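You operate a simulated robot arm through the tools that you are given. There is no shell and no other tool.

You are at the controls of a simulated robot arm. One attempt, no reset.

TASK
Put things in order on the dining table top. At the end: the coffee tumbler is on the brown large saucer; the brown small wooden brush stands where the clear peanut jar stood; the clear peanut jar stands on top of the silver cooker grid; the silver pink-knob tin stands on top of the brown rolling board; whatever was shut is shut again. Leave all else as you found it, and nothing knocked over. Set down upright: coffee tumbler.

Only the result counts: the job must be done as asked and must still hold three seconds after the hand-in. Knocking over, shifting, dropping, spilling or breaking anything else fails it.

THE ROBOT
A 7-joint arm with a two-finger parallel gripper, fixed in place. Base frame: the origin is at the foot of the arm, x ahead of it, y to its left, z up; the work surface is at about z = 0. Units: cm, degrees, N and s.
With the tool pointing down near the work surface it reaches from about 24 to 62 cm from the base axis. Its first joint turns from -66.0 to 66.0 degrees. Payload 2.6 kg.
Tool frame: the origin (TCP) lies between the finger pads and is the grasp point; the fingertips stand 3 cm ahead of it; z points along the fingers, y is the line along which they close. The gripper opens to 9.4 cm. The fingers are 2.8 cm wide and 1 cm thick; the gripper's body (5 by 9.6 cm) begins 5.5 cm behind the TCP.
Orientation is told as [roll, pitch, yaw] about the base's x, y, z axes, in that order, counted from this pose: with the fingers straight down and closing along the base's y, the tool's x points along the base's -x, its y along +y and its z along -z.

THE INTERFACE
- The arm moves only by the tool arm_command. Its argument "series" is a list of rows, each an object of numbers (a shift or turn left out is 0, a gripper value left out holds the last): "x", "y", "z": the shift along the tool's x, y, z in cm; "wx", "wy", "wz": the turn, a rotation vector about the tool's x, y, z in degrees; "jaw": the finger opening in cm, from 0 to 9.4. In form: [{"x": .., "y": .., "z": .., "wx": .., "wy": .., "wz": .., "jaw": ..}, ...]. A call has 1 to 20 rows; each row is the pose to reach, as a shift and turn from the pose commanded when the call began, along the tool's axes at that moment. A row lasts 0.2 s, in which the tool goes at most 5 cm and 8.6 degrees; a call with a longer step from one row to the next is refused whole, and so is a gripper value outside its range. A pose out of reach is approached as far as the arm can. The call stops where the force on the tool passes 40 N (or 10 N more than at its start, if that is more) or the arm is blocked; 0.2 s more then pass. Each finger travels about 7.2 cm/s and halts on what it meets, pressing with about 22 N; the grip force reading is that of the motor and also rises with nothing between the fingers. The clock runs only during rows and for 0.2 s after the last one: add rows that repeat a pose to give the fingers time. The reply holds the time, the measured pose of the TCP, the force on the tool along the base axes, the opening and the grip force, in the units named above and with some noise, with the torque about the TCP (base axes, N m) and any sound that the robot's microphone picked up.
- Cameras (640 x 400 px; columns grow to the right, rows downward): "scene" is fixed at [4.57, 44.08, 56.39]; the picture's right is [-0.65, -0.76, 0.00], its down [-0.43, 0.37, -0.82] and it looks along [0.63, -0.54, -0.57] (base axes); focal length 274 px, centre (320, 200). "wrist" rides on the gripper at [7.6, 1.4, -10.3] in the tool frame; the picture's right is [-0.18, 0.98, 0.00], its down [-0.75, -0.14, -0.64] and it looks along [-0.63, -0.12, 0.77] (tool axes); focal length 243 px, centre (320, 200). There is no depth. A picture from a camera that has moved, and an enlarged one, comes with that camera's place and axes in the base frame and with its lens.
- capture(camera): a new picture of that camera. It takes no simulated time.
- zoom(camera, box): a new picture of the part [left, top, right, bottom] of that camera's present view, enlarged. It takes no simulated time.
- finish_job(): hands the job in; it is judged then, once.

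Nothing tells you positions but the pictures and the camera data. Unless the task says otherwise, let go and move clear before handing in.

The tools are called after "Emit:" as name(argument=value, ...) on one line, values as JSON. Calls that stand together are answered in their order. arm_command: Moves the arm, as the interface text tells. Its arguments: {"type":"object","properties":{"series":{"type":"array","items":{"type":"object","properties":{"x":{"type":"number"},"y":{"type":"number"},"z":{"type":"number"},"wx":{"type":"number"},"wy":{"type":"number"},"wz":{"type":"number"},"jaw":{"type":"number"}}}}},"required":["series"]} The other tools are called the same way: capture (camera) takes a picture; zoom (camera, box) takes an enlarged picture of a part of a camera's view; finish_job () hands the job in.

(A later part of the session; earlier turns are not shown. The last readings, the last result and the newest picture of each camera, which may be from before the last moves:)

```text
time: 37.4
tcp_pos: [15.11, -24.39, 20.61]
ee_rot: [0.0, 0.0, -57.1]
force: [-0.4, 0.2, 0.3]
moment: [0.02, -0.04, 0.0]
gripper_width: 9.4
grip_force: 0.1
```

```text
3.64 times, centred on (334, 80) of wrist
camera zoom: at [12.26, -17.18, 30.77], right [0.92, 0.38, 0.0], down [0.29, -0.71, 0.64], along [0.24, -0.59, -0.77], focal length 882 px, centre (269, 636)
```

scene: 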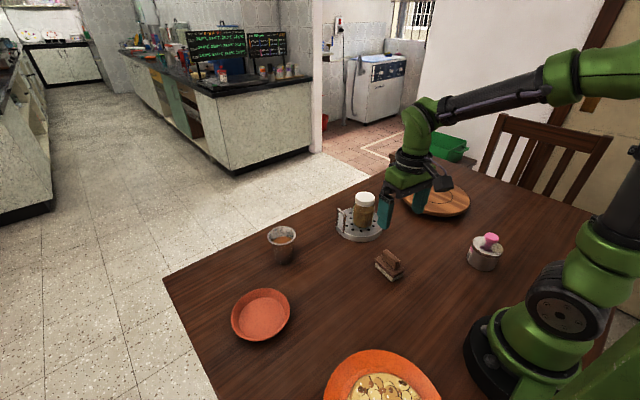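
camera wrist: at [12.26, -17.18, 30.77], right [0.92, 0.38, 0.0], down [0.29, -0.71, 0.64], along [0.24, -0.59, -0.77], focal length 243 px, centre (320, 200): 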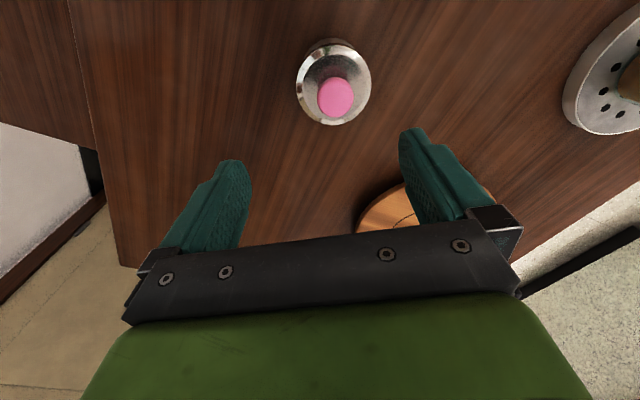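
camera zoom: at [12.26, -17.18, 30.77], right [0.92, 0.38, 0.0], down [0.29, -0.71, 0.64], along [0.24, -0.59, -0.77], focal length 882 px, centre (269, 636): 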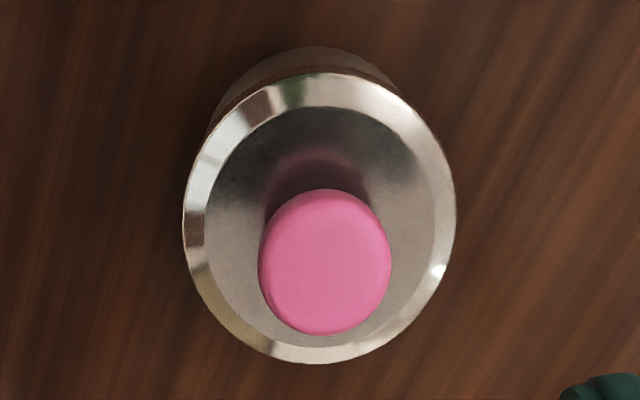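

The tin has a lid with a knob: the lid is about 7.2 cm across with its top near z=6, the knob top is near z=9.7, and the centre is near (15.9,-22.6). I'll centre over it and come closer to re-measure.

Emit:
arm_command(series=[{"x": 0.4, "y": 0.5, "z": 1.5}, {"x": 0.8, "y": 1, "z": 3}, {"x": 1.11, "y": 1.5, "z": 4.5}, {"x": 1.11, "y": 1.5, "z": 5.8}, {"x": 1.11, "y": 1.5, "z": 5.8}, {"x": 1.11, "y": 1.5, "z": 5.8}])

Emit:
capture(camera="wrist")

Emit:
zoom(camera="wrist", box=[250, 60, 410, 180])

Emit:
zoom(camera="scene", box=[430, 200, 550, 290])

```text
time: 38.8
tcp_pos: [15.91, -22.61, 14.73]
ee_rot: [0.0, 0.0, -57.0]
force: [-0.6, 0.7, 0.7]
moment: [-0.04, -0.01, -0.01]
gripper_width: 9.42
grip_force: 0.2
```

```text
taken
camera wrist: at [13.03, -15.46, 24.99], right [0.92, 0.38, 0.0], down [0.29, -0.71, 0.64], along [0.24, -0.59, -0.77], focal length 243 px, centre (320, 200)
```

wrist: 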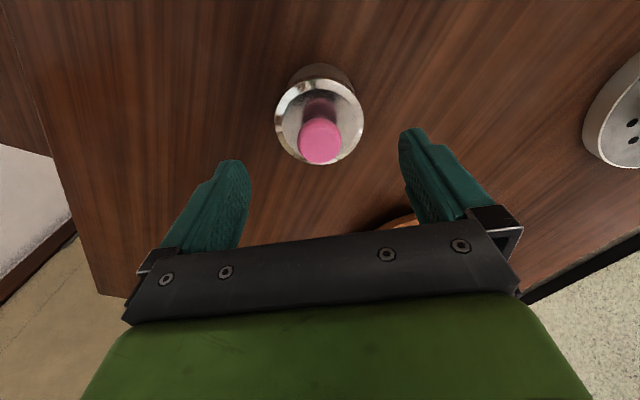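

```text
3.33 times, centred on (330, 120) of wrist
camera zoom: at [13.03, -15.46, 24.99], right [0.92, 0.38, 0.0], down [0.29, -0.71, 0.64], along [0.24, -0.59, -0.77], focal length 809 px, centre (287, 467)
```

zoom: 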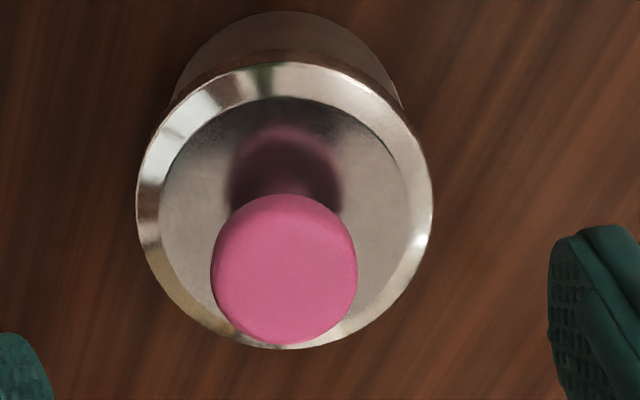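

```text
4.44 times, centred on (490, 245) of scene
camera zoom: at [4.57, 44.08, 56.39], right [-0.65, -0.76, 0.0], down [-0.43, 0.37, -0.82], along [0.63, -0.54, -0.57], focal length 1218 px, centre (-436, 0)
```

zoom: 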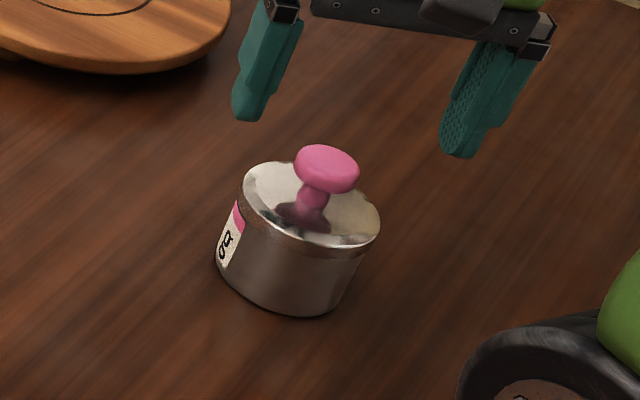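

The tin is centred under the tool. I'll descend to z≈4.8 with the jaw wide and check before closing.

Emit:
arm_command(series=[{"z": 1.5}, {"z": 3}, {"z": 4.5}, {"z": 6}, {"z": 7.5}, {"z": 8.7}, {"z": 9.5}, {"z": 9.9}, {"z": 9.9}])

Emit:
capture(camera="wrist")

Emit:
zoom(camera="scene", box=[430, 200, 550, 290])

```text
time: 40.8
tcp_pos: [16.03, -22.32, 4.76]
ee_rot: [0.0, 0.0, -57.0]
force: [0.0, 0.3, 0.1]
moment: [-0.01, 0.02, -0.01]
gripper_width: 9.39
grip_force: 0.0
```

```text
taken
camera wrist: at [13.13, -15.13, 14.97], right [0.92, 0.38, 0.0], down [0.29, -0.71, 0.64], along [0.24, -0.59, -0.77], focal length 243 px, centre (320, 200)
```

wrist: 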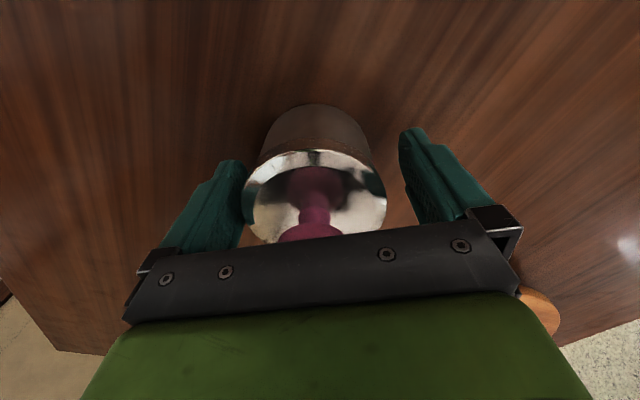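

```text
4.44 times, centred on (490, 245) of scene
camera zoom: at [4.57, 44.08, 56.39], right [-0.65, -0.76, 0.0], down [-0.43, 0.37, -0.82], along [0.63, -0.54, -0.57], focal length 1218 px, centre (-436, 0)
```

zoom: 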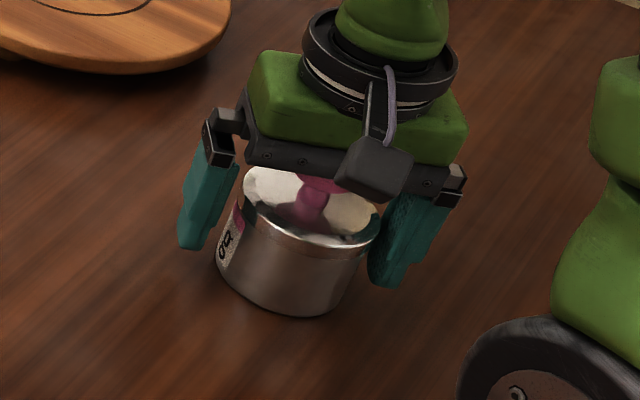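

Emit:
arm_command(series=[{"x": -0.1, "y": -0.15}, {"x": -0.2, "y": -0.3}, {"x": -0.2, "y": -0.3}, {"x": -0.2, "y": -0.3, "jaw": 8.4}, {"x": -0.2, "y": -0.3, "jaw": 7.6}, {"x": -0.2, "y": -0.3, "jaw": 7}, {"x": -0.2, "y": -0.3, "jaw": 6}, {"x": -0.2, "y": -0.3, "jaw": 6}, {"x": -0.2, "y": -0.3, "jaw": 6}])

Emit:
capture(camera="wrist")

Emit:
zoom(camera="scene", box=[430, 200, 550, 290])

```text
time: 42.8
tcp_pos: [15.89, -22.75, 4.92]
ee_rot: [0.0, 0.0, -57.0]
force: [-0.9, -1.4, 0.4]
moment: [-0.1, 0.11, -0.01]
gripper_width: 7.28
grip_force: 21.8
```

```text
taken
camera wrist: at [13.01, -15.53, 15.0], right [0.92, 0.38, 0.0], down [0.29, -0.71, 0.64], along [0.24, -0.59, -0.77], focal length 243 px, centre (320, 200)
```

wrist: 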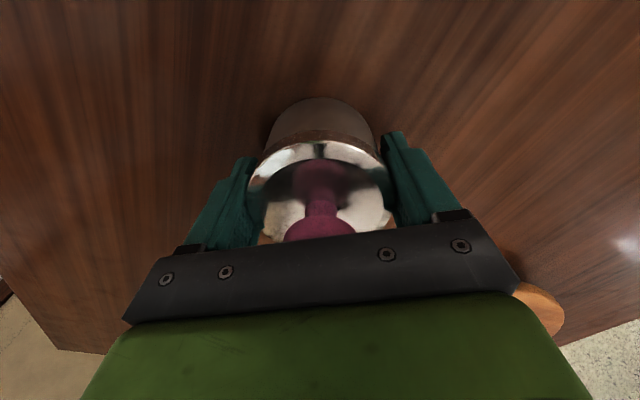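

```text
4.44 times, centred on (490, 245) of scene
camera zoom: at [4.57, 44.08, 56.39], right [-0.65, -0.76, 0.0], down [-0.43, 0.37, -0.82], along [0.63, -0.54, -0.57], focal length 1218 px, centre (-436, 0)
```

zoom: 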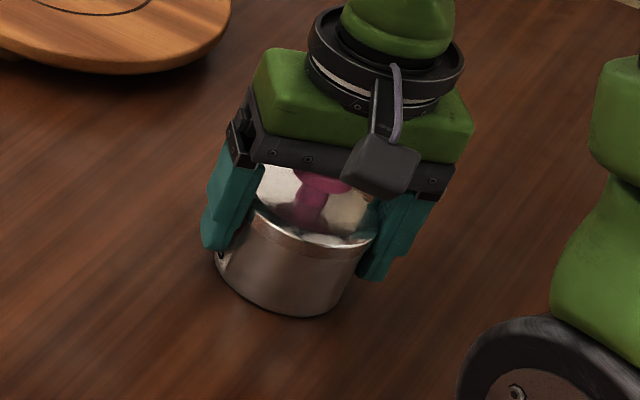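

Gripped at 7.28 cm. I'll lift about 1 cm very slowly to see whether the whole tin comes up.

Emit:
arm_command(series=[{"z": -0.15}, {"z": -0.3}, {"z": -0.5}, {"z": -0.7}, {"z": -0.9}, {"z": -1.0}, {"z": -1.0}])

Emit:
zoom(camera="wrist", box=[220, 70, 420, 250])

Emit:
zoom(camera="scene", box=[430, 200, 550, 290])

```text
time: 44.4
tcp_pos: [16.03, -22.88, 5.87]
ee_rot: [0.0, 0.0, -57.0]
force: [-0.1, -0.1, -4.2]
moment: [0.0, 0.02, 0.0]
gripper_width: 7.29
grip_force: 22.0
```

```text
2.22 times, centred on (320, 160) of wrist
camera zoom: at [13.06, -15.63, 16.0], right [0.92, 0.38, 0.0], down [0.29, -0.71, 0.64], along [0.24, -0.59, -0.77], focal length 539 px, centre (320, 289)
```

zoom: 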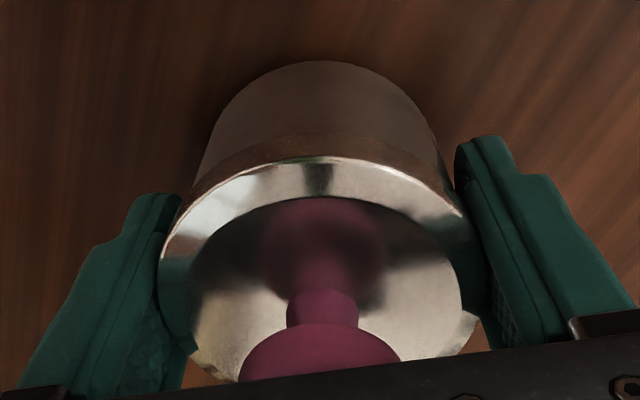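

```text
4.44 times, centred on (490, 245) of scene
camera zoom: at [4.57, 44.08, 56.39], right [-0.65, -0.76, 0.0], down [-0.43, 0.37, -0.82], along [0.63, -0.54, -0.57], focal length 1218 px, centre (-436, 0)
```

zoom: 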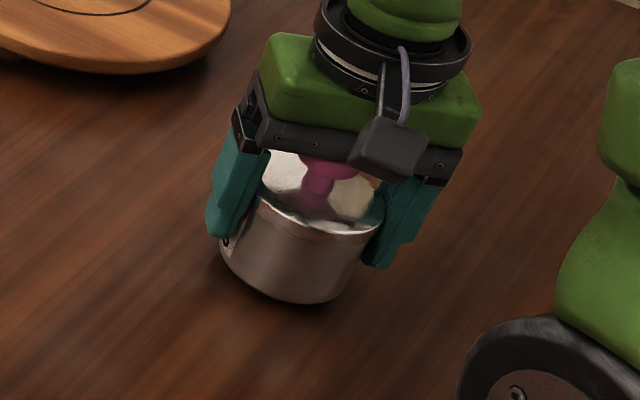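

The whole tin comes up with its lid on (about 4 N). I'll lift it slowly to a safe height and move part of the way toward the board for a better view of it.

Emit:
arm_command(series=[{"z": -0.4}, {"z": -1}, {"z": -1.8}, {"z": -2.8}, {"z": -3.8}, {"z": -4.8}, {"z": -5.8}, {"z": -6.8}, {"z": -7.8}, {"z": -8.6}, {"z": -9}, {"z": -9}, {"x": -0.7, "y": 0.3, "z": -9}, {"x": -2, "y": 0.8, "z": -9}, {"x": -3.5, "y": 1.4, "z": -9}, {"x": -5, "y": 2, "z": -9}, {"x": -6.5, "y": 2.6, "z": -9}, {"x": -7.5, "y": 3, "z": -9}, {"x": -8, "y": 3.2, "z": -9}, {"x": -8, "y": 3.2, "z": -9}])

Emit:
capture(camera="wrist")

Emit:
capture(camera="scene")

```text
time: 48.6
tcp_pos: [22.92, -27.68, 14.82]
ee_rot: [-0.1, 0.0, -56.9]
force: [-0.1, -0.2, -3.8]
moment: [0.01, 0.0, -0.02]
gripper_width: 7.29
grip_force: 22.1
```

```text
taken
camera wrist: at [20.08, -20.5, 24.94], right [0.92, 0.38, 0.0], down [0.29, -0.71, 0.64], along [0.24, -0.59, -0.77], focal length 243 px, centre (320, 200)
```

wrist: 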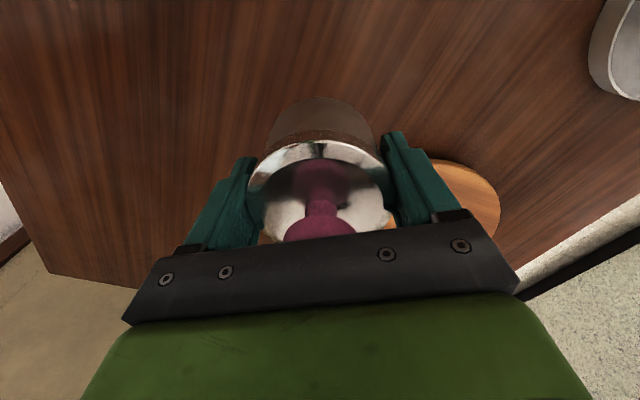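

```text
taken
```

scene: 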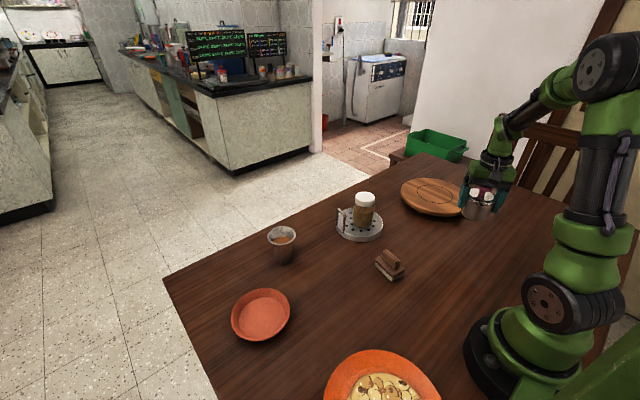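

Emit:
arm_command(series=[{"x": -0.7, "y": 0.3}, {"x": -2, "y": 0.85}, {"x": -3.6, "y": 1.5}, {"x": -5.3, "y": 2.2}, {"x": -7, "y": 2.95}, {"x": -8.7, "y": 3.65}, {"x": -10.4, "y": 4.4}, {"x": -12.1, "y": 5.1}, {"x": -13.8, "y": 5.8}, {"x": -15.5, "y": 6.5}, {"x": -17, "y": 7.15}, {"x": -18, "y": 7.6}, {"x": -18.4, "y": 7.74}, {"x": -18.4, "y": 7.74}, {"x": -18.4, "y": 7.74}])

Emit:
capture(camera="wrist")

Emit:
zoom(camera="scene", box=[380, 130, 500, 230])

```text
time: 51.8
tcp_pos: [39.39, -38.91, 14.89]
ee_rot: [0.0, 0.0, -57.0]
force: [0.1, -0.1, -5.4]
moment: [0.01, 0.02, 0.03]
gripper_width: 7.25
grip_force: 22.1
```

```text
taken
camera wrist: at [36.51, -31.81, 24.98], right [0.92, 0.38, 0.0], down [0.29, -0.71, 0.64], along [0.24, -0.59, -0.77], focal length 243 px, centre (320, 200)
```

wrist: 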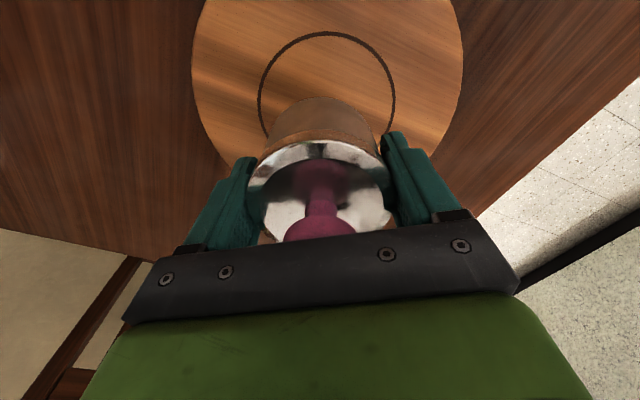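

```text
4.00 times, centred on (440, 180) of scene
camera zoom: at [4.57, 44.08, 56.39], right [-0.65, -0.76, 0.0], down [-0.43, 0.37, -0.82], along [0.63, -0.54, -0.57], focal length 1096 px, centre (-160, 280)
```

zoom: 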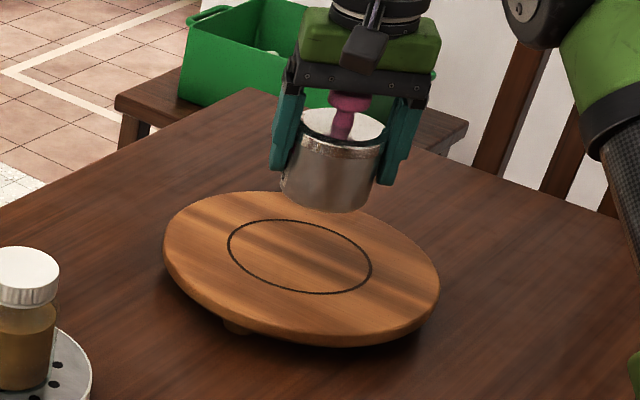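

The board's ring centre is about 1.5 cm toward +y from the tool axis. I'll shift over it and lower partway.

Emit:
arm_command(series=[{"x": 0.3, "y": 0.2, "z": 0.3}, {"x": 0.7, "y": 0.5, "z": 0.8}, {"x": 1.0, "y": 0.75, "z": 1.4}, {"x": 1.1, "y": 0.8, "z": 2}, {"x": 1.1, "y": 0.8, "z": 2.6}, {"x": 1.1, "y": 0.8, "z": 3.2}, {"x": 1.1, "y": 0.8, "z": 3.8}, {"x": 1.1, "y": 0.8, "z": 4.2}, {"x": 1.1, "y": 0.8, "z": 4.4}, {"x": 1.1, "y": 0.8, "z": 4.4}])

Emit:
capture(camera="wrist")

Emit:
zoom(camera="scene", box=[380, 130, 500, 230])

```text
time: 54.0
tcp_pos: [39.44, -37.68, 10.48]
ee_rot: [0.0, -0.1, -56.9]
force: [-0.2, 0.1, -5.1]
moment: [0.03, 0.01, 0.01]
gripper_width: 7.28
grip_force: 21.9
```

```text
taken
camera wrist: at [36.65, -30.49, 20.62], right [0.92, 0.38, 0.0], down [0.29, -0.71, 0.64], along [0.24, -0.59, -0.77], focal length 243 px, centre (320, 200)
```

wrist: 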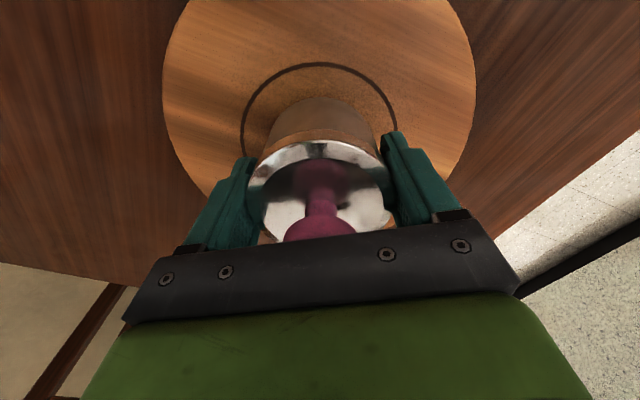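

```text
4.00 times, centred on (440, 180) of scene
camera zoom: at [4.57, 44.08, 56.39], right [-0.65, -0.76, 0.0], down [-0.43, 0.37, -0.82], along [0.63, -0.54, -0.57], focal length 1096 px, centre (-160, 280)
```

zoom: 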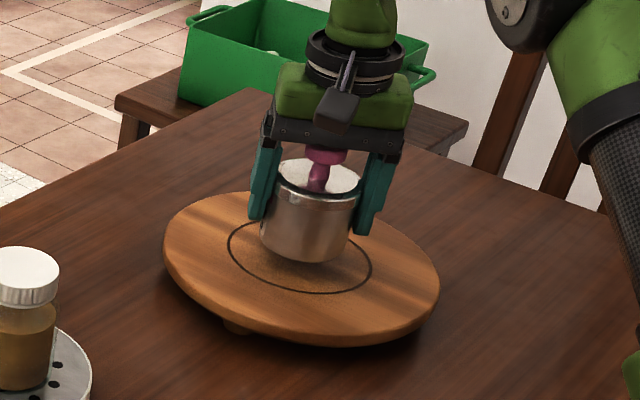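

Emit:
arm_command(series=[{"z": 0.2}, {"z": 0.45}, {"z": 0.7}, {"z": 0.95}, {"z": 1.1}, {"z": 1.2}, {"z": 1.2}])

Emit:
zoom(camera="scene", box=[400, 160, 480, 220])

```text
time: 55.6
tcp_pos: [39.56, -37.58, 9.18]
ee_rot: [0.0, 0.0, -57.1]
force: [-0.3, 0.1, -4.2]
moment: [0.03, 0.02, 0.0]
gripper_width: 7.3
grip_force: 21.6
```

```text
6.67 times, centred on (440, 190) of scene
camera zoom: at [4.57, 44.08, 56.39], right [-0.65, -0.76, 0.0], down [-0.43, 0.37, -0.82], along [0.63, -0.54, -0.57], focal length 1827 px, centre (-480, 267)
```

zoom: 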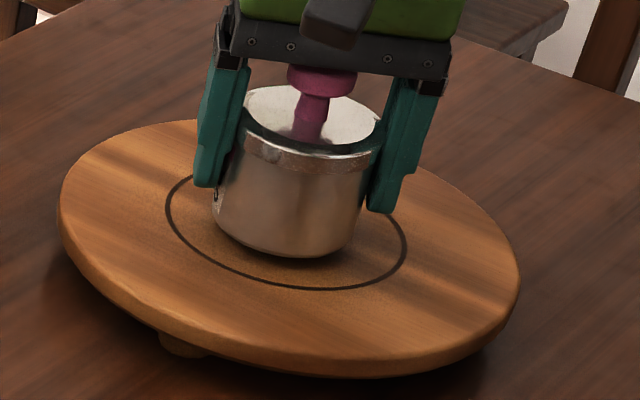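

Emit:
arm_command(series=[{"z": 0.15}, {"z": 0.3}, {"z": 0.4}, {"z": 0.4}])

Emit:
zoom(camera="scene", box=[400, 160, 480, 220])

```text
time: 56.6
tcp_pos: [39.6, -37.56, 8.92]
ee_rot: [0.0, 0.1, -56.9]
force: [0.3, 0.0, -4.3]
moment: [0.02, 0.01, -0.01]
gripper_width: 7.31
grip_force: 21.8
```

```text
6.67 times, centred on (440, 190) of scene
camera zoom: at [4.57, 44.08, 56.39], right [-0.65, -0.76, 0.0], down [-0.43, 0.37, -0.82], along [0.63, -0.54, -0.57], focal length 1827 px, centre (-480, 267)
```

zoom: 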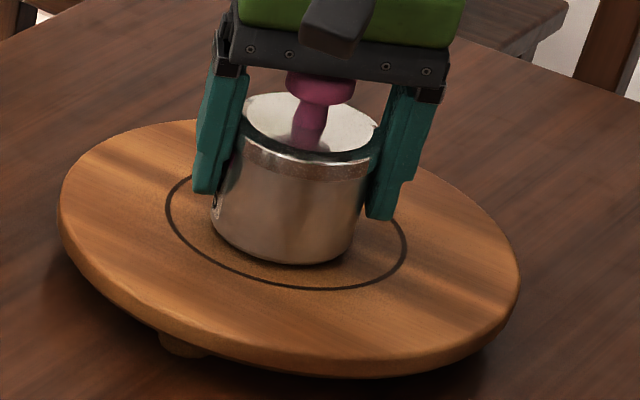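

Emit:
arm_command(series=[{"z": 0.1}, {"z": 0.2}, {"z": 0.2}])

```text
time: 57.4
tcp_pos: [39.53, -37.69, 8.72]
ee_rot: [0.1, 0.0, -57.0]
force: [-0.6, -0.3, -4.9]
moment: [0.01, -0.01, 0.01]
gripper_width: 7.28
grip_force: 22.9
```

Emit:
arm_command(series=[{"z": 0.1}, {"z": 0.2}, {"z": 0.2}])

```text
time: 58.2
tcp_pos: [39.5, -37.59, 8.63]
ee_rot: [0.0, 0.0, -57.1]
force: [-0.1, -0.7, -4.6]
moment: [0.01, 0.03, 0.05]
gripper_width: 7.27
grip_force: 22.2
```

Emit:
arm_command(series=[{"z": 0.1}, {"z": 0.2}, {"z": 0.2}])

Emit:
zoom(camera="scene", box=[400, 160, 480, 220])

```text
time: 59.0
tcp_pos: [39.63, -37.67, 8.52]
ee_rot: [0.1, -0.1, -57.0]
force: [-4.2, 1.1, 9.1]
moment: [0.2, 0.19, -0.01]
gripper_width: 7.28
grip_force: 22.1
```

```text
6.67 times, centred on (440, 190) of scene
camera zoom: at [4.56, 44.09, 56.39], right [-0.65, -0.76, 0.0], down [-0.43, 0.37, -0.82], along [0.63, -0.54, -0.57], focal length 1827 px, centre (-480, 267)
```

zoom: 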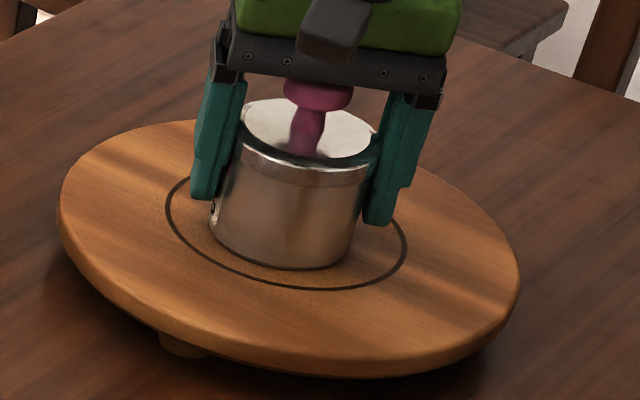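

The tin has touched down on the board. I'll ease off, open slowly and rise straight up.

Emit:
arm_command(series=[{"z": -0.1}, {"z": -0.1}, {"z": -0.1, "jaw": 7.6}, {"z": -0.1, "jaw": 8.1}, {"z": -0.1, "jaw": 8.6}, {"z": -0.1, "jaw": 9.1}, {"z": -0.1, "jaw": 9.3}, {"z": -0.1, "jaw": 9.3}])

Emit:
capture(camera="wrist")

Emit:
zoom(camera="scene", box=[400, 160, 480, 220])

```text
time: 60.8
tcp_pos: [39.6, -37.6, 8.33]
ee_rot: [0.1, 0.0, -56.9]
force: [0.2, -0.6, 1.3]
moment: [-0.04, -0.01, 0.05]
gripper_width: 9.3
grip_force: 0.1
```

```text
taken
camera wrist: at [36.67, -30.39, 18.58], right [0.92, 0.38, 0.0], down [0.29, -0.71, 0.64], along [0.24, -0.59, -0.77], focal length 243 px, centre (320, 200)
```

wrist: 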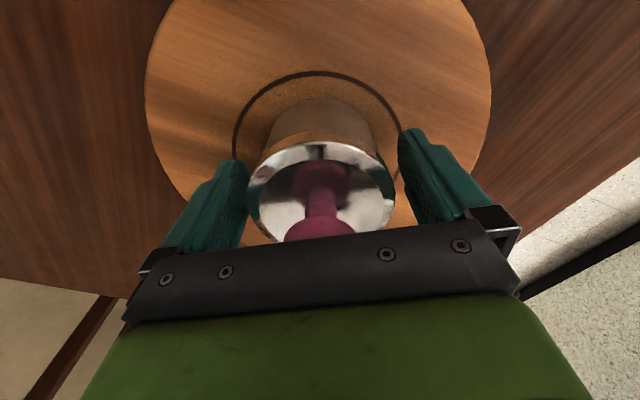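

```text
6.67 times, centred on (440, 190) of scene
camera zoom: at [4.57, 44.08, 56.39], right [-0.65, -0.76, 0.0], down [-0.43, 0.37, -0.82], along [0.63, -0.54, -0.57], focal length 1827 px, centre (-480, 267)
```

zoom: 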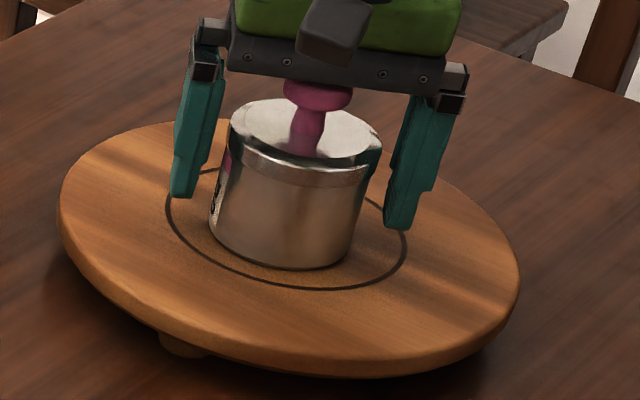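

The tin stands on the board with its lid shut. I'll rise clear and travel high over to the tumbler near (51.4,16.8), turning the gripper on the way.

Emit:
arm_command(series=[{"z": -1.5}, {"z": -4}, {"z": -7}, {"z": -11}, {"z": -15}, {"x": 2.8, "y": 2.82, "z": -15, "wz": -5.85}, {"x": 5.6, "y": 5.64, "z": -15, "wz": -11.7}, {"x": 8.4, "y": 8.46, "z": -15, "wz": -17.55}, {"x": 11.2, "y": 11.3, "z": -15, "wz": -23.4}, {"x": 14, "y": 14.1, "z": -15, "wz": -29.25}, {"x": 16.8, "y": 16.9, "z": -15, "wz": -35.1}, {"x": 19.6, "y": 19.75, "z": -15, "wz": -41}, {"x": 22.4, "y": 22.6, "z": -15, "wz": -46.8}, {"x": 25.2, "y": 25.4, "z": -15, "wz": -52.65}, {"x": 28, "y": 28.2, "z": -15, "wz": -58.5}, {"x": 30.8, "y": 31, "z": -15, "wz": -64.4}, {"x": 33.6, "y": 33.9, "z": -15, "wz": -70.2}, {"x": 36.4, "y": 36.7, "z": -15, "wz": -76.1}, {"x": 38.5, "y": 38.9, "z": -15, "wz": -82}, {"x": 38.5, "y": 38.9, "z": -15, "wz": -82}])

Emit:
capture(camera="wrist")

Emit:
capture(camera="scene")

```text
time: 65.0
tcp_pos: [51.44, 16.18, 23.47]
ee_rot: [0.0, 0.0, 25.1]
force: [-0.3, 0.3, -0.1]
moment: [-0.03, -0.02, -0.02]
gripper_width: 9.31
grip_force: 0.1
```

```text
taken
camera wrist: at [44.08, 14.21, 33.61], right [-0.25, 0.97, 0.0], down [0.74, 0.19, 0.64], along [0.62, 0.16, -0.77], focal length 243 px, centre (320, 200)
```

wrist: 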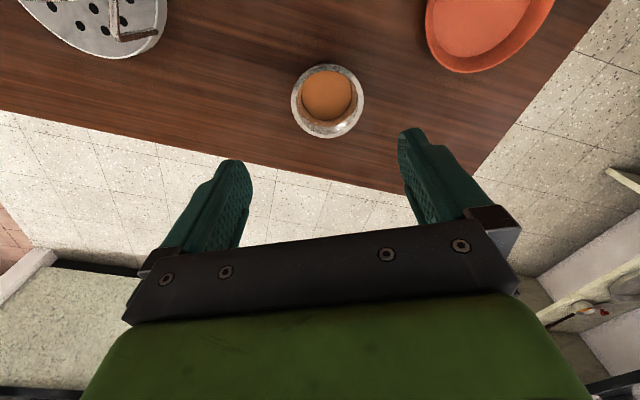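

```text
taken
```

scene: 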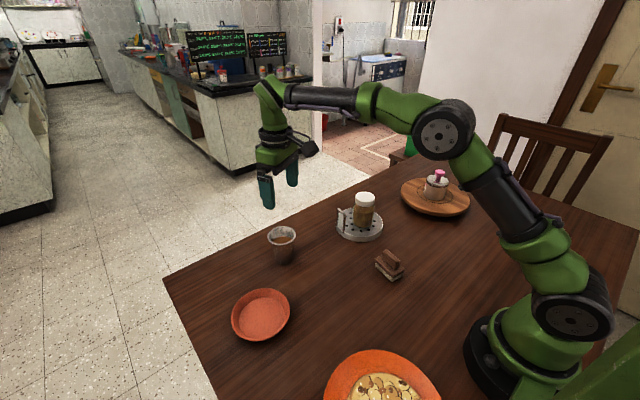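

Emit:
zoom(camera="wrist", box=[264, 50, 392, 150])

Emit:
zoom(camera="wrist", box=[400, 0, 580, 100])

Emit:
zoom(camera="scene", box=[340, 150, 500, 300])

```text
4.00 times, centred on (328, 100) of wrist
camera zoom: at [44.08, 14.21, 33.61], right [-0.25, 0.97, 0.0], down [0.74, 0.19, 0.64], along [0.62, 0.16, -0.77], focal length 970 px, centre (288, 600)
```

zoom: 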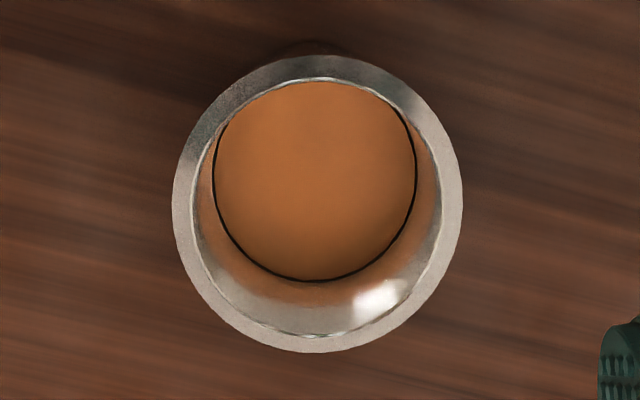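

```text
3.56 times, centred on (490, 50) of wrist
camera zoom: at [44.08, 14.21, 33.61], right [-0.25, 0.97, 0.0], down [0.74, 0.19, 0.64], along [0.62, 0.16, -0.77], focal length 863 px, centre (-284, 733)
```

zoom: 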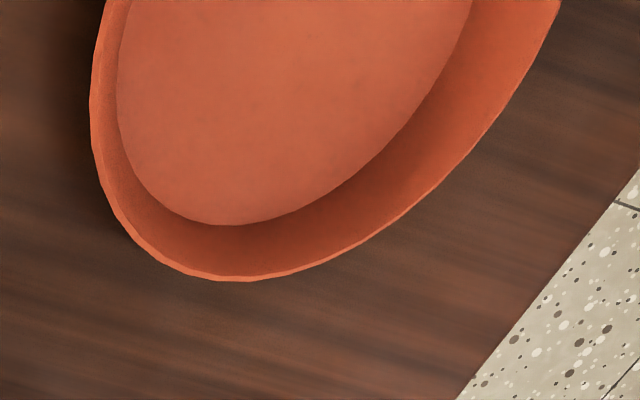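

```text
2.67 times, centred on (420, 225) of scene
camera zoom: at [4.57, 44.08, 56.39], right [-0.65, -0.76, 0.0], down [-0.43, 0.37, -0.82], along [0.63, -0.54, -0.57], focal length 731 px, centre (53, 133)
```

zoom: 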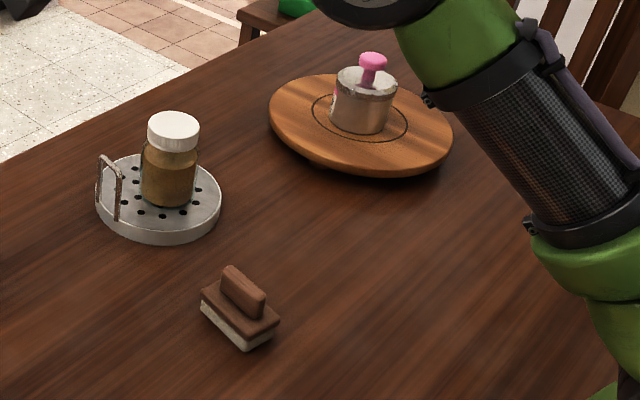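

The tumbler rim is about 7.2 cm across, roughly 0.7 cm to the side of the tool axis. I'll centre on it and come closer to re-measure.

Emit:
arm_command(series=[{"x": -0.1, "y": 0.4, "z": 1.5, "jaw": 9.4}, {"x": -0.15, "y": 0.73, "z": 3.5}, {"x": -0.15, "y": 0.73, "z": 5.5}, {"x": -0.15, "y": 0.73, "z": 7.5}, {"x": -0.15, "y": 0.73, "z": 8.8}, {"x": -0.15, "y": 0.73, "z": 9.3}, {"x": -0.15, "y": 0.73, "z": 9.3}])

Emit:
zoom(camera="wrist", box=[240, 80, 400, 200])

Emit:
capture(camera="wrist")

Emit:
zoom(camera="scene", box=[230, 180, 340, 280])

```text
time: 66.6
tcp_pos: [51.05, 16.53, 14.08]
ee_rot: [0.1, 0.1, 25.0]
force: [-0.3, 0.1, -0.7]
moment: [0.03, -0.01, 0.0]
gripper_width: 9.39
grip_force: 0.1
```

```text
3.33 times, centred on (320, 140) of wrist
camera zoom: at [43.57, 14.78, 24.15], right [-0.25, 0.97, 0.0], down [0.74, 0.19, 0.64], along [0.62, 0.16, -0.77], focal length 809 px, centre (320, 400)
```

zoom: 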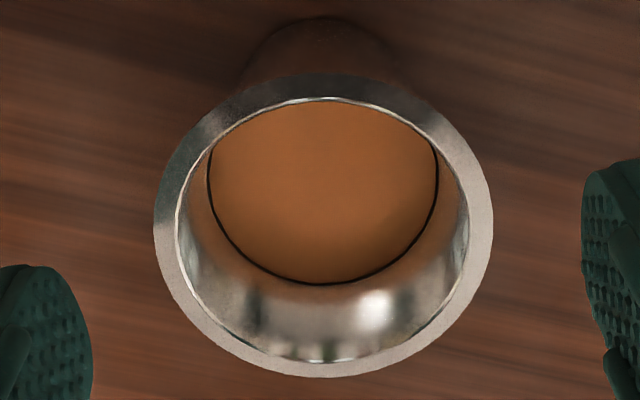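

```text
taken
camera wrist: at [43.57, 14.78, 24.15], right [-0.25, 0.97, 0.0], down [0.74, 0.19, 0.64], along [0.62, 0.16, -0.77], focal length 243 px, centre (320, 200)
```

wrist: 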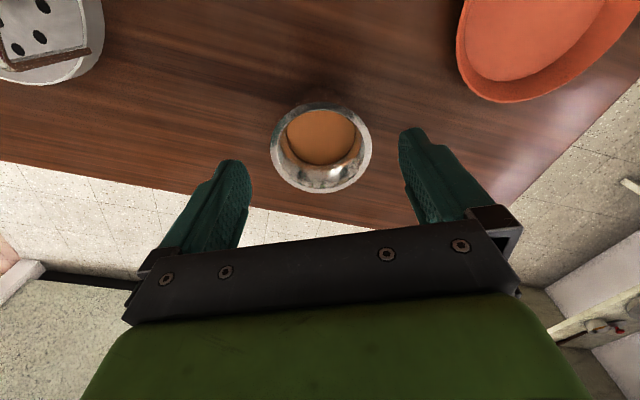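

```text
4.00 times, centred on (285, 230) of scene
camera zoom: at [4.57, 44.08, 56.39], right [-0.65, -0.76, 0.0], down [-0.43, 0.37, -0.82], along [0.63, -0.54, -0.57], focal length 1096 px, centre (460, 80)
```

zoom: 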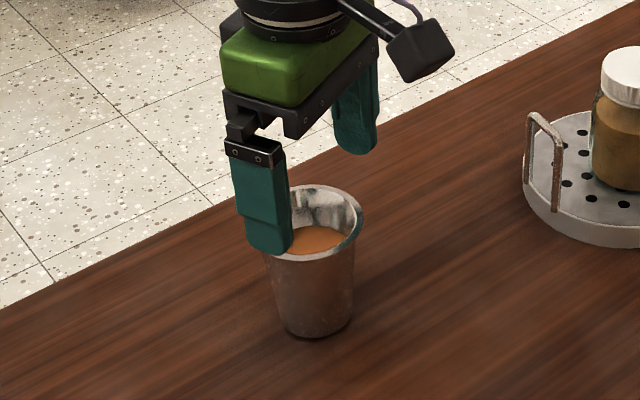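

Emit:
arm_command(series=[{"x": -0.25, "z": 0}, {"x": -0.45, "z": 0.3}, {"x": -0.5, "z": 0.3}, {"x": -0.5, "z": 0.3}])

Emit:
zoom(camera="wrist", box=[240, 80, 400, 200])

```text
time: 67.6
tcp_pos: [51.34, 16.83, 13.92]
ee_rot: [0.0, 0.0, 25.0]
force: [-0.1, 0.1, 0.0]
moment: [-0.01, -0.01, -0.02]
gripper_width: 9.38
grip_force: 0.1
```

```text
3.33 times, centred on (320, 140) of wrist
camera zoom: at [43.96, 14.85, 23.94], right [-0.25, 0.97, 0.0], down [0.74, 0.19, 0.64], along [0.62, 0.16, -0.77], focal length 809 px, centre (320, 400)
```

zoom: 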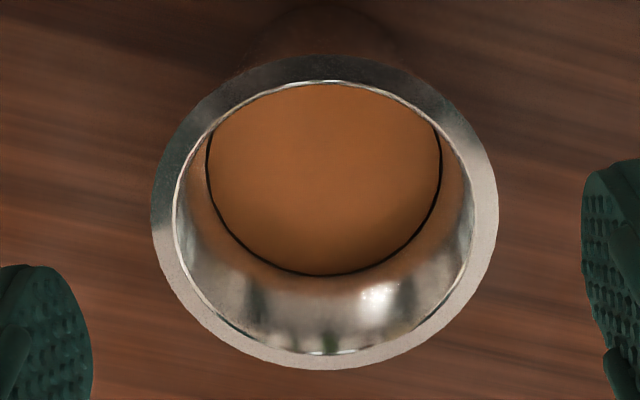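

Centred. I'll lower around the tumbler to z≈5.

Emit:
arm_command(series=[{"z": 1}, {"z": 2}, {"z": 3}, {"z": 4}, {"z": 5}, {"z": 6}, {"z": 7}, {"z": 7.8}, {"z": 8.4}, {"z": 8.6}, {"z": 8.6}])

Emit:
capture(camera="wrist")

Emit:
zoom(camera="scene", box=[230, 180, 340, 280])

```text
time: 70.0
tcp_pos: [51.56, 16.53, 5.01]
ee_rot: [0.1, 0.0, 25.0]
force: [-0.5, 0.3, 0.9]
moment: [0.0, -0.03, -0.03]
gripper_width: 9.4
grip_force: 0.0
```

```text
taken
camera wrist: at [44.19, 14.73, 15.27], right [-0.25, 0.97, 0.0], down [0.74, 0.19, 0.64], along [0.62, 0.16, -0.77], focal length 243 px, centre (320, 200)
```

wrist: 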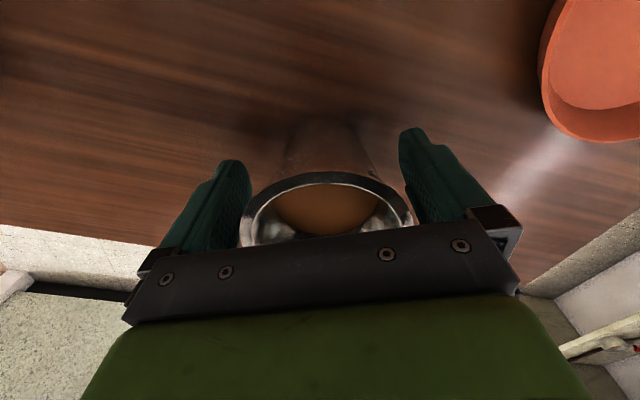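

```text
4.00 times, centred on (285, 230) of scene
camera zoom: at [4.57, 44.08, 56.39], right [-0.65, -0.76, 0.0], down [-0.43, 0.37, -0.82], along [0.63, -0.54, -0.57], focal length 1096 px, centre (460, 80)
```

zoom: 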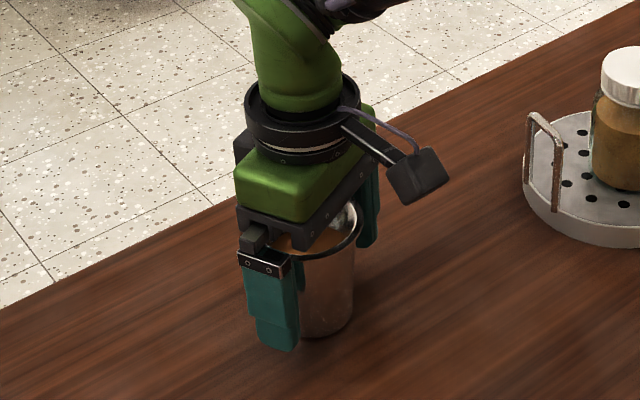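

Emit:
arm_command(series=[{"x": 0.1, "y": 0.15}, {"x": 0.15, "y": 0.27}, {"x": 0.15, "y": 0.27}, {"x": 0.15, "y": 0.27, "jaw": 8.6}, {"x": 0.15, "y": 0.27, "jaw": 8}, {"x": 0.15, "y": 0.27, "jaw": 8}])

Emit:
zoom(camera="wrist", box=[200, 110, 440, 260])

```text
time: 71.4
tcp_pos: [51.27, 16.89, 5.18]
ee_rot: [-0.1, 0.0, 25.0]
force: [0.3, -0.9, 0.0]
moment: [0.02, 0.0, 0.03]
gripper_width: 8.01
grip_force: 0.0
```

```text
2.67 times, centred on (320, 185) of wrist
camera zoom: at [43.81, 14.94, 15.32], right [-0.25, 0.97, 0.0], down [0.74, 0.19, 0.64], along [0.62, 0.16, -0.77], focal length 647 px, centre (320, 240)
```

zoom: 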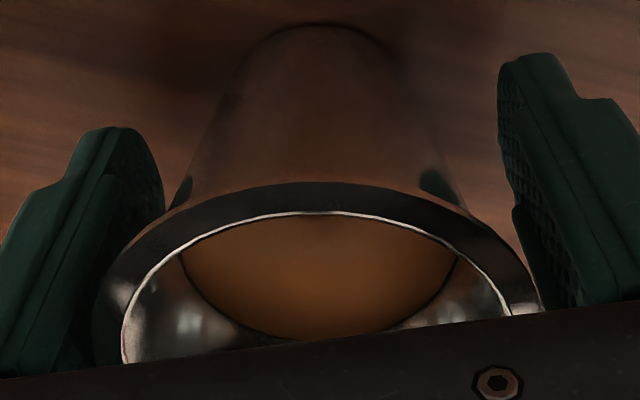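

The tumbler is well centred. I'll close gently on it.

Emit:
arm_command(series=[{"jaw": 7.7}, {"jaw": 7.5}, {"jaw": 7.3}, {"jaw": 7.1}, {"jaw": 6.9}, {"jaw": 6.6}, {"jaw": 6}, {"jaw": 6}, {"jaw": 6}])

Emit:
zoom(camera="wrist", box=[200, 110, 440, 260])

Emit:
zoom(camera="scene", box=[230, 180, 340, 280])

```text
time: 73.4
tcp_pos: [51.29, 16.77, 5.26]
ee_rot: [0.0, 0.0, 25.1]
force: [0.2, -0.9, 0.9]
moment: [0.01, -0.01, 0.01]
gripper_width: 6.1
grip_force: 18.5
```

```text
2.67 times, centred on (320, 185) of wrist
camera zoom: at [43.81, 14.94, 15.33], right [-0.25, 0.97, 0.0], down [0.74, 0.19, 0.64], along [0.62, 0.16, -0.77], focal length 647 px, centre (320, 240)
```

zoom: 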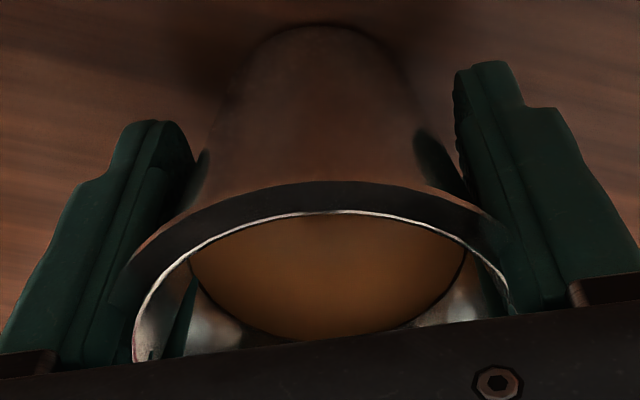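

```text
4.00 times, centred on (285, 230) of scene
camera zoom: at [4.57, 44.08, 56.39], right [-0.65, -0.76, 0.0], down [-0.43, 0.37, -0.82], along [0.63, -0.54, -0.57], focal length 1096 px, centre (460, 80)
```

zoom: 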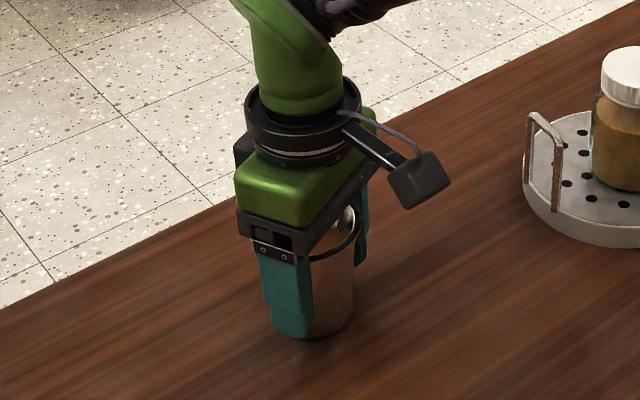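

The fingers hold the tumbler's tapering body at 6.1 cm. I'll firm up the grip and lift slowly by 1 cm to test.

Emit:
arm_command(series=[{"jaw": 5}, {"jaw": 4}, {"jaw": 4}, {"z": -0.1}, {"z": -0.25}, {"z": -0.45}, {"z": -0.65}, {"z": -0.85}, {"z": -0.95}, {"z": -1.0}, {"z": -1.0}])

Emit:
zoom(camera="wrist", box=[200, 110, 440, 260])

Emit:
zoom(camera="scene", box=[230, 180, 340, 280])

```text
time: 75.8
tcp_pos: [51.31, 16.95, 6.28]
ee_rot: [0.0, 0.0, 24.9]
force: [1.0, 0.7, -1.7]
moment: [-0.02, 0.02, 0.04]
gripper_width: 6.06
grip_force: 22.0
```

```text
2.67 times, centred on (320, 185) of wrist
camera zoom: at [43.78, 15.07, 16.39], right [-0.25, 0.97, 0.0], down [0.74, 0.19, 0.64], along [0.62, 0.16, -0.77], focal length 647 px, centre (320, 240)
```

zoom: 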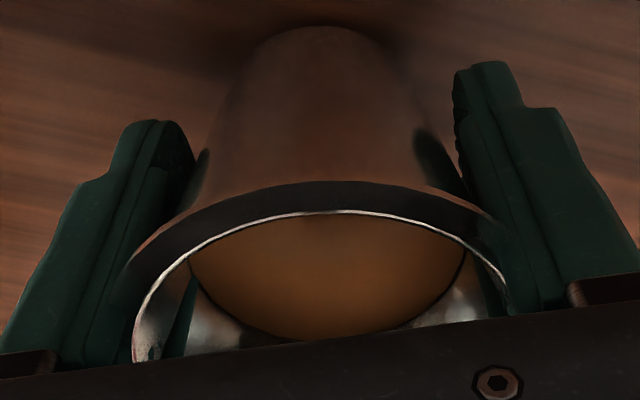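

```text
4.00 times, centred on (285, 230) of scene
camera zoom: at [4.57, 44.08, 56.39], right [-0.65, -0.76, 0.0], down [-0.43, 0.37, -0.82], along [0.63, -0.54, -0.57], focal length 1096 px, centre (460, 80)
```

zoom: 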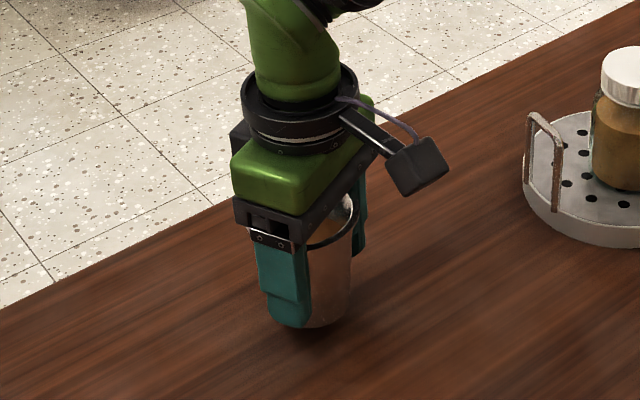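

The tumbler rises with the gripper and isn't slipping. I'll lift it slowly to a carrying height.

Emit:
arm_command(series=[{"z": -0.15}, {"z": -0.4}, {"z": -0.8}, {"z": -1.3}, {"z": -1.9}, {"z": -2.5}, {"z": -3.1}, {"z": -3.7}, {"z": -4.3}, {"z": -4.8}, {"z": -5.2}, {"z": -5.4}, {"z": -5.5}, {"z": -5.5}])

Emit:
zoom(camera="wrist", box=[200, 110, 440, 260])

Emit:
zoom(camera="scene", box=[230, 160, 340, 270])

```text
time: 78.8
tcp_pos: [51.17, 16.86, 11.68]
ee_rot: [0.0, 0.0, 25.1]
force: [0.4, 0.6, -2.0]
moment: [-0.02, 0.03, -0.02]
gripper_width: 6.08
grip_force: 21.8
```

```text
2.67 times, centred on (320, 185) of wrist
camera zoom: at [43.71, 15.03, 21.83], right [-0.25, 0.97, 0.0], down [0.74, 0.19, 0.64], along [0.62, 0.16, -0.77], focal length 647 px, centre (320, 240)
```

zoom: 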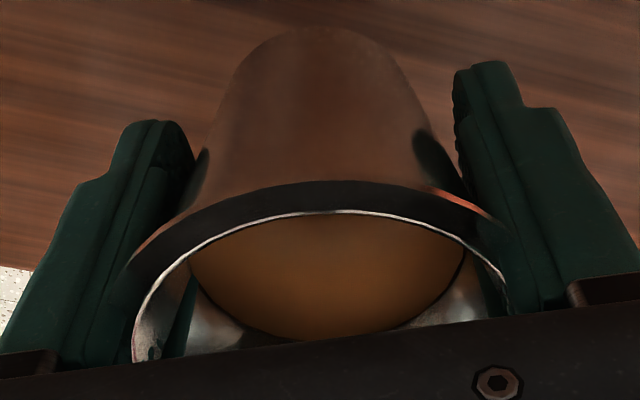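

```text
3.64 times, centred on (285, 215) of scene
camera zoom: at [4.57, 44.08, 56.39], right [-0.65, -0.76, 0.0], down [-0.43, 0.37, -0.82], along [0.63, -0.54, -0.57], focal length 997 px, centre (447, 146)
```

zoom: 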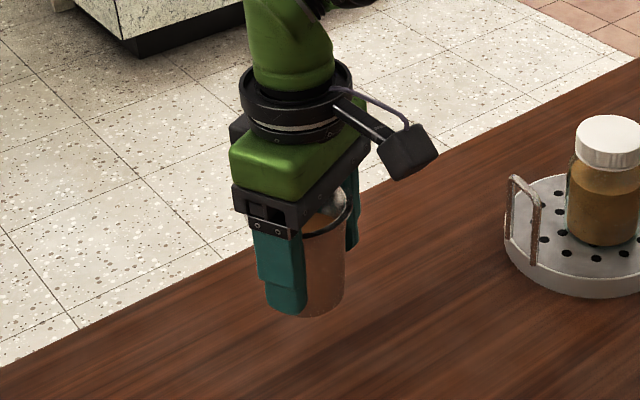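

Emit:
arm_command(series=[{"x": 0.05, "y": 0.18}, {"x": 0.15, "y": 0.53}, {"x": 0.29, "y": 1.06}, {"x": 0.49, "y": 1.77}, {"x": 0.74, "y": 2.66}, {"x": 1.03, "y": 3.72}, {"x": 1.37, "y": 4.96}, {"x": 1.72, "y": 6.2}, {"x": 2.06, "y": 7.44}, {"x": 2.41, "y": 8.68}, {"x": 2.75, "y": 9.92}, {"x": 3.09, "y": 11.16}, {"x": 3.44, "y": 12.4}, {"x": 3.78, "y": 13.64}, {"x": 4.12, "y": 14.88}, {"x": 4.42, "y": 15.95}, {"x": 4.66, "y": 16.83}, {"x": 4.81, "y": 17.37}, {"x": 4.91, "y": 17.72}, {"x": 4.91, "y": 17.72}])

Emit:
capture(camera="wrist")

Emit:
capture(camera="scene")

```text
time: 83.0
tcp_pos: [39.26, 30.87, 11.61]
ee_rot: [0.0, 0.1, 24.9]
force: [0.6, -0.5, -2.2]
moment: [-0.02, 0.02, -0.02]
gripper_width: 6.07
grip_force: 21.7
```

```text
taken
camera wrist: at [31.85, 29.04, 21.84], right [-0.25, 0.97, 0.0], down [0.74, 0.19, 0.64], along [0.62, 0.16, -0.77], focal length 243 px, centre (320, 200)
```

wrist: 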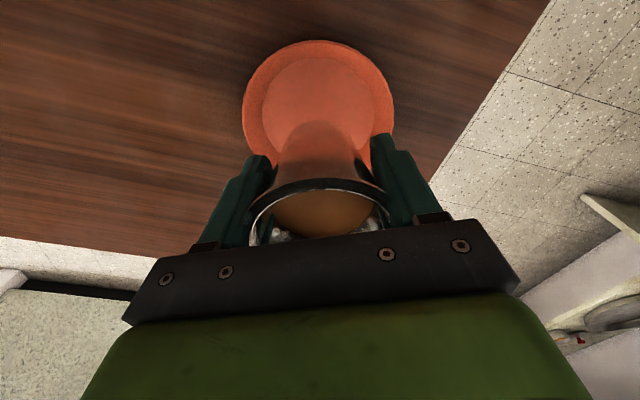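

```text
taken
```

scene: 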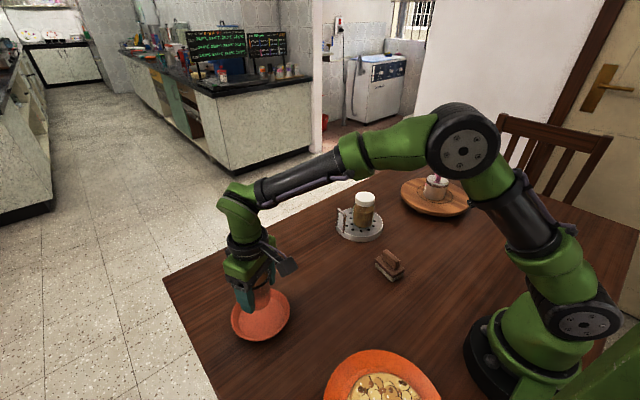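

Emit:
zoom(camera="wrist", box=[220, 30, 420, 190])

Emit:
zoom(camera="scene", box=[205, 240, 315, 350])

```text
2.50 times, centred on (320, 110) of wrist
camera zoom: at [31.85, 29.04, 21.84], right [-0.25, 0.97, 0.0], down [0.74, 0.19, 0.64], along [0.62, 0.16, -0.77], focal length 606 px, centre (320, 425)
```

zoom: 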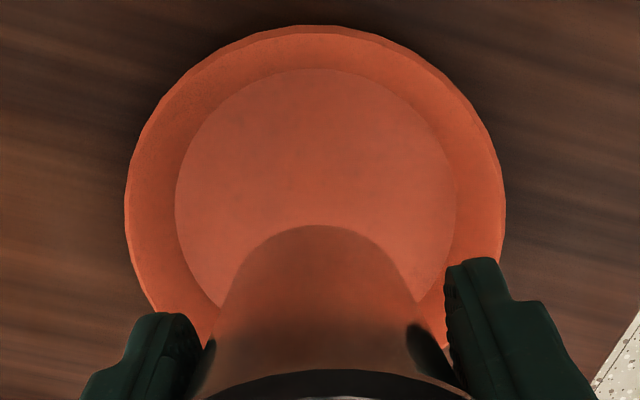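

```text
3.64 times, centred on (260, 295) of scene
camera zoom: at [4.57, 44.08, 56.39], right [-0.65, -0.76, 0.0], down [-0.43, 0.37, -0.82], along [0.63, -0.54, -0.57], focal length 997 px, centre (538, -146)
```

zoom: 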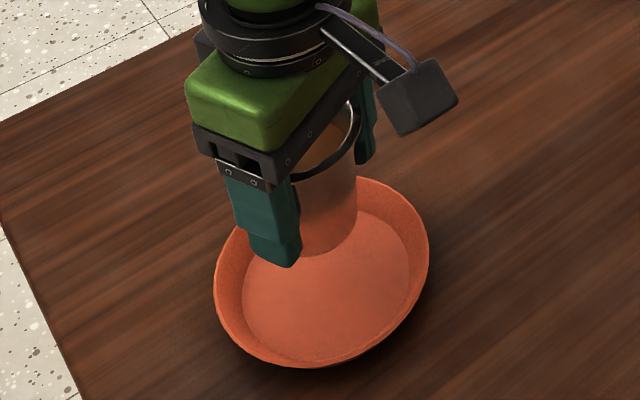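

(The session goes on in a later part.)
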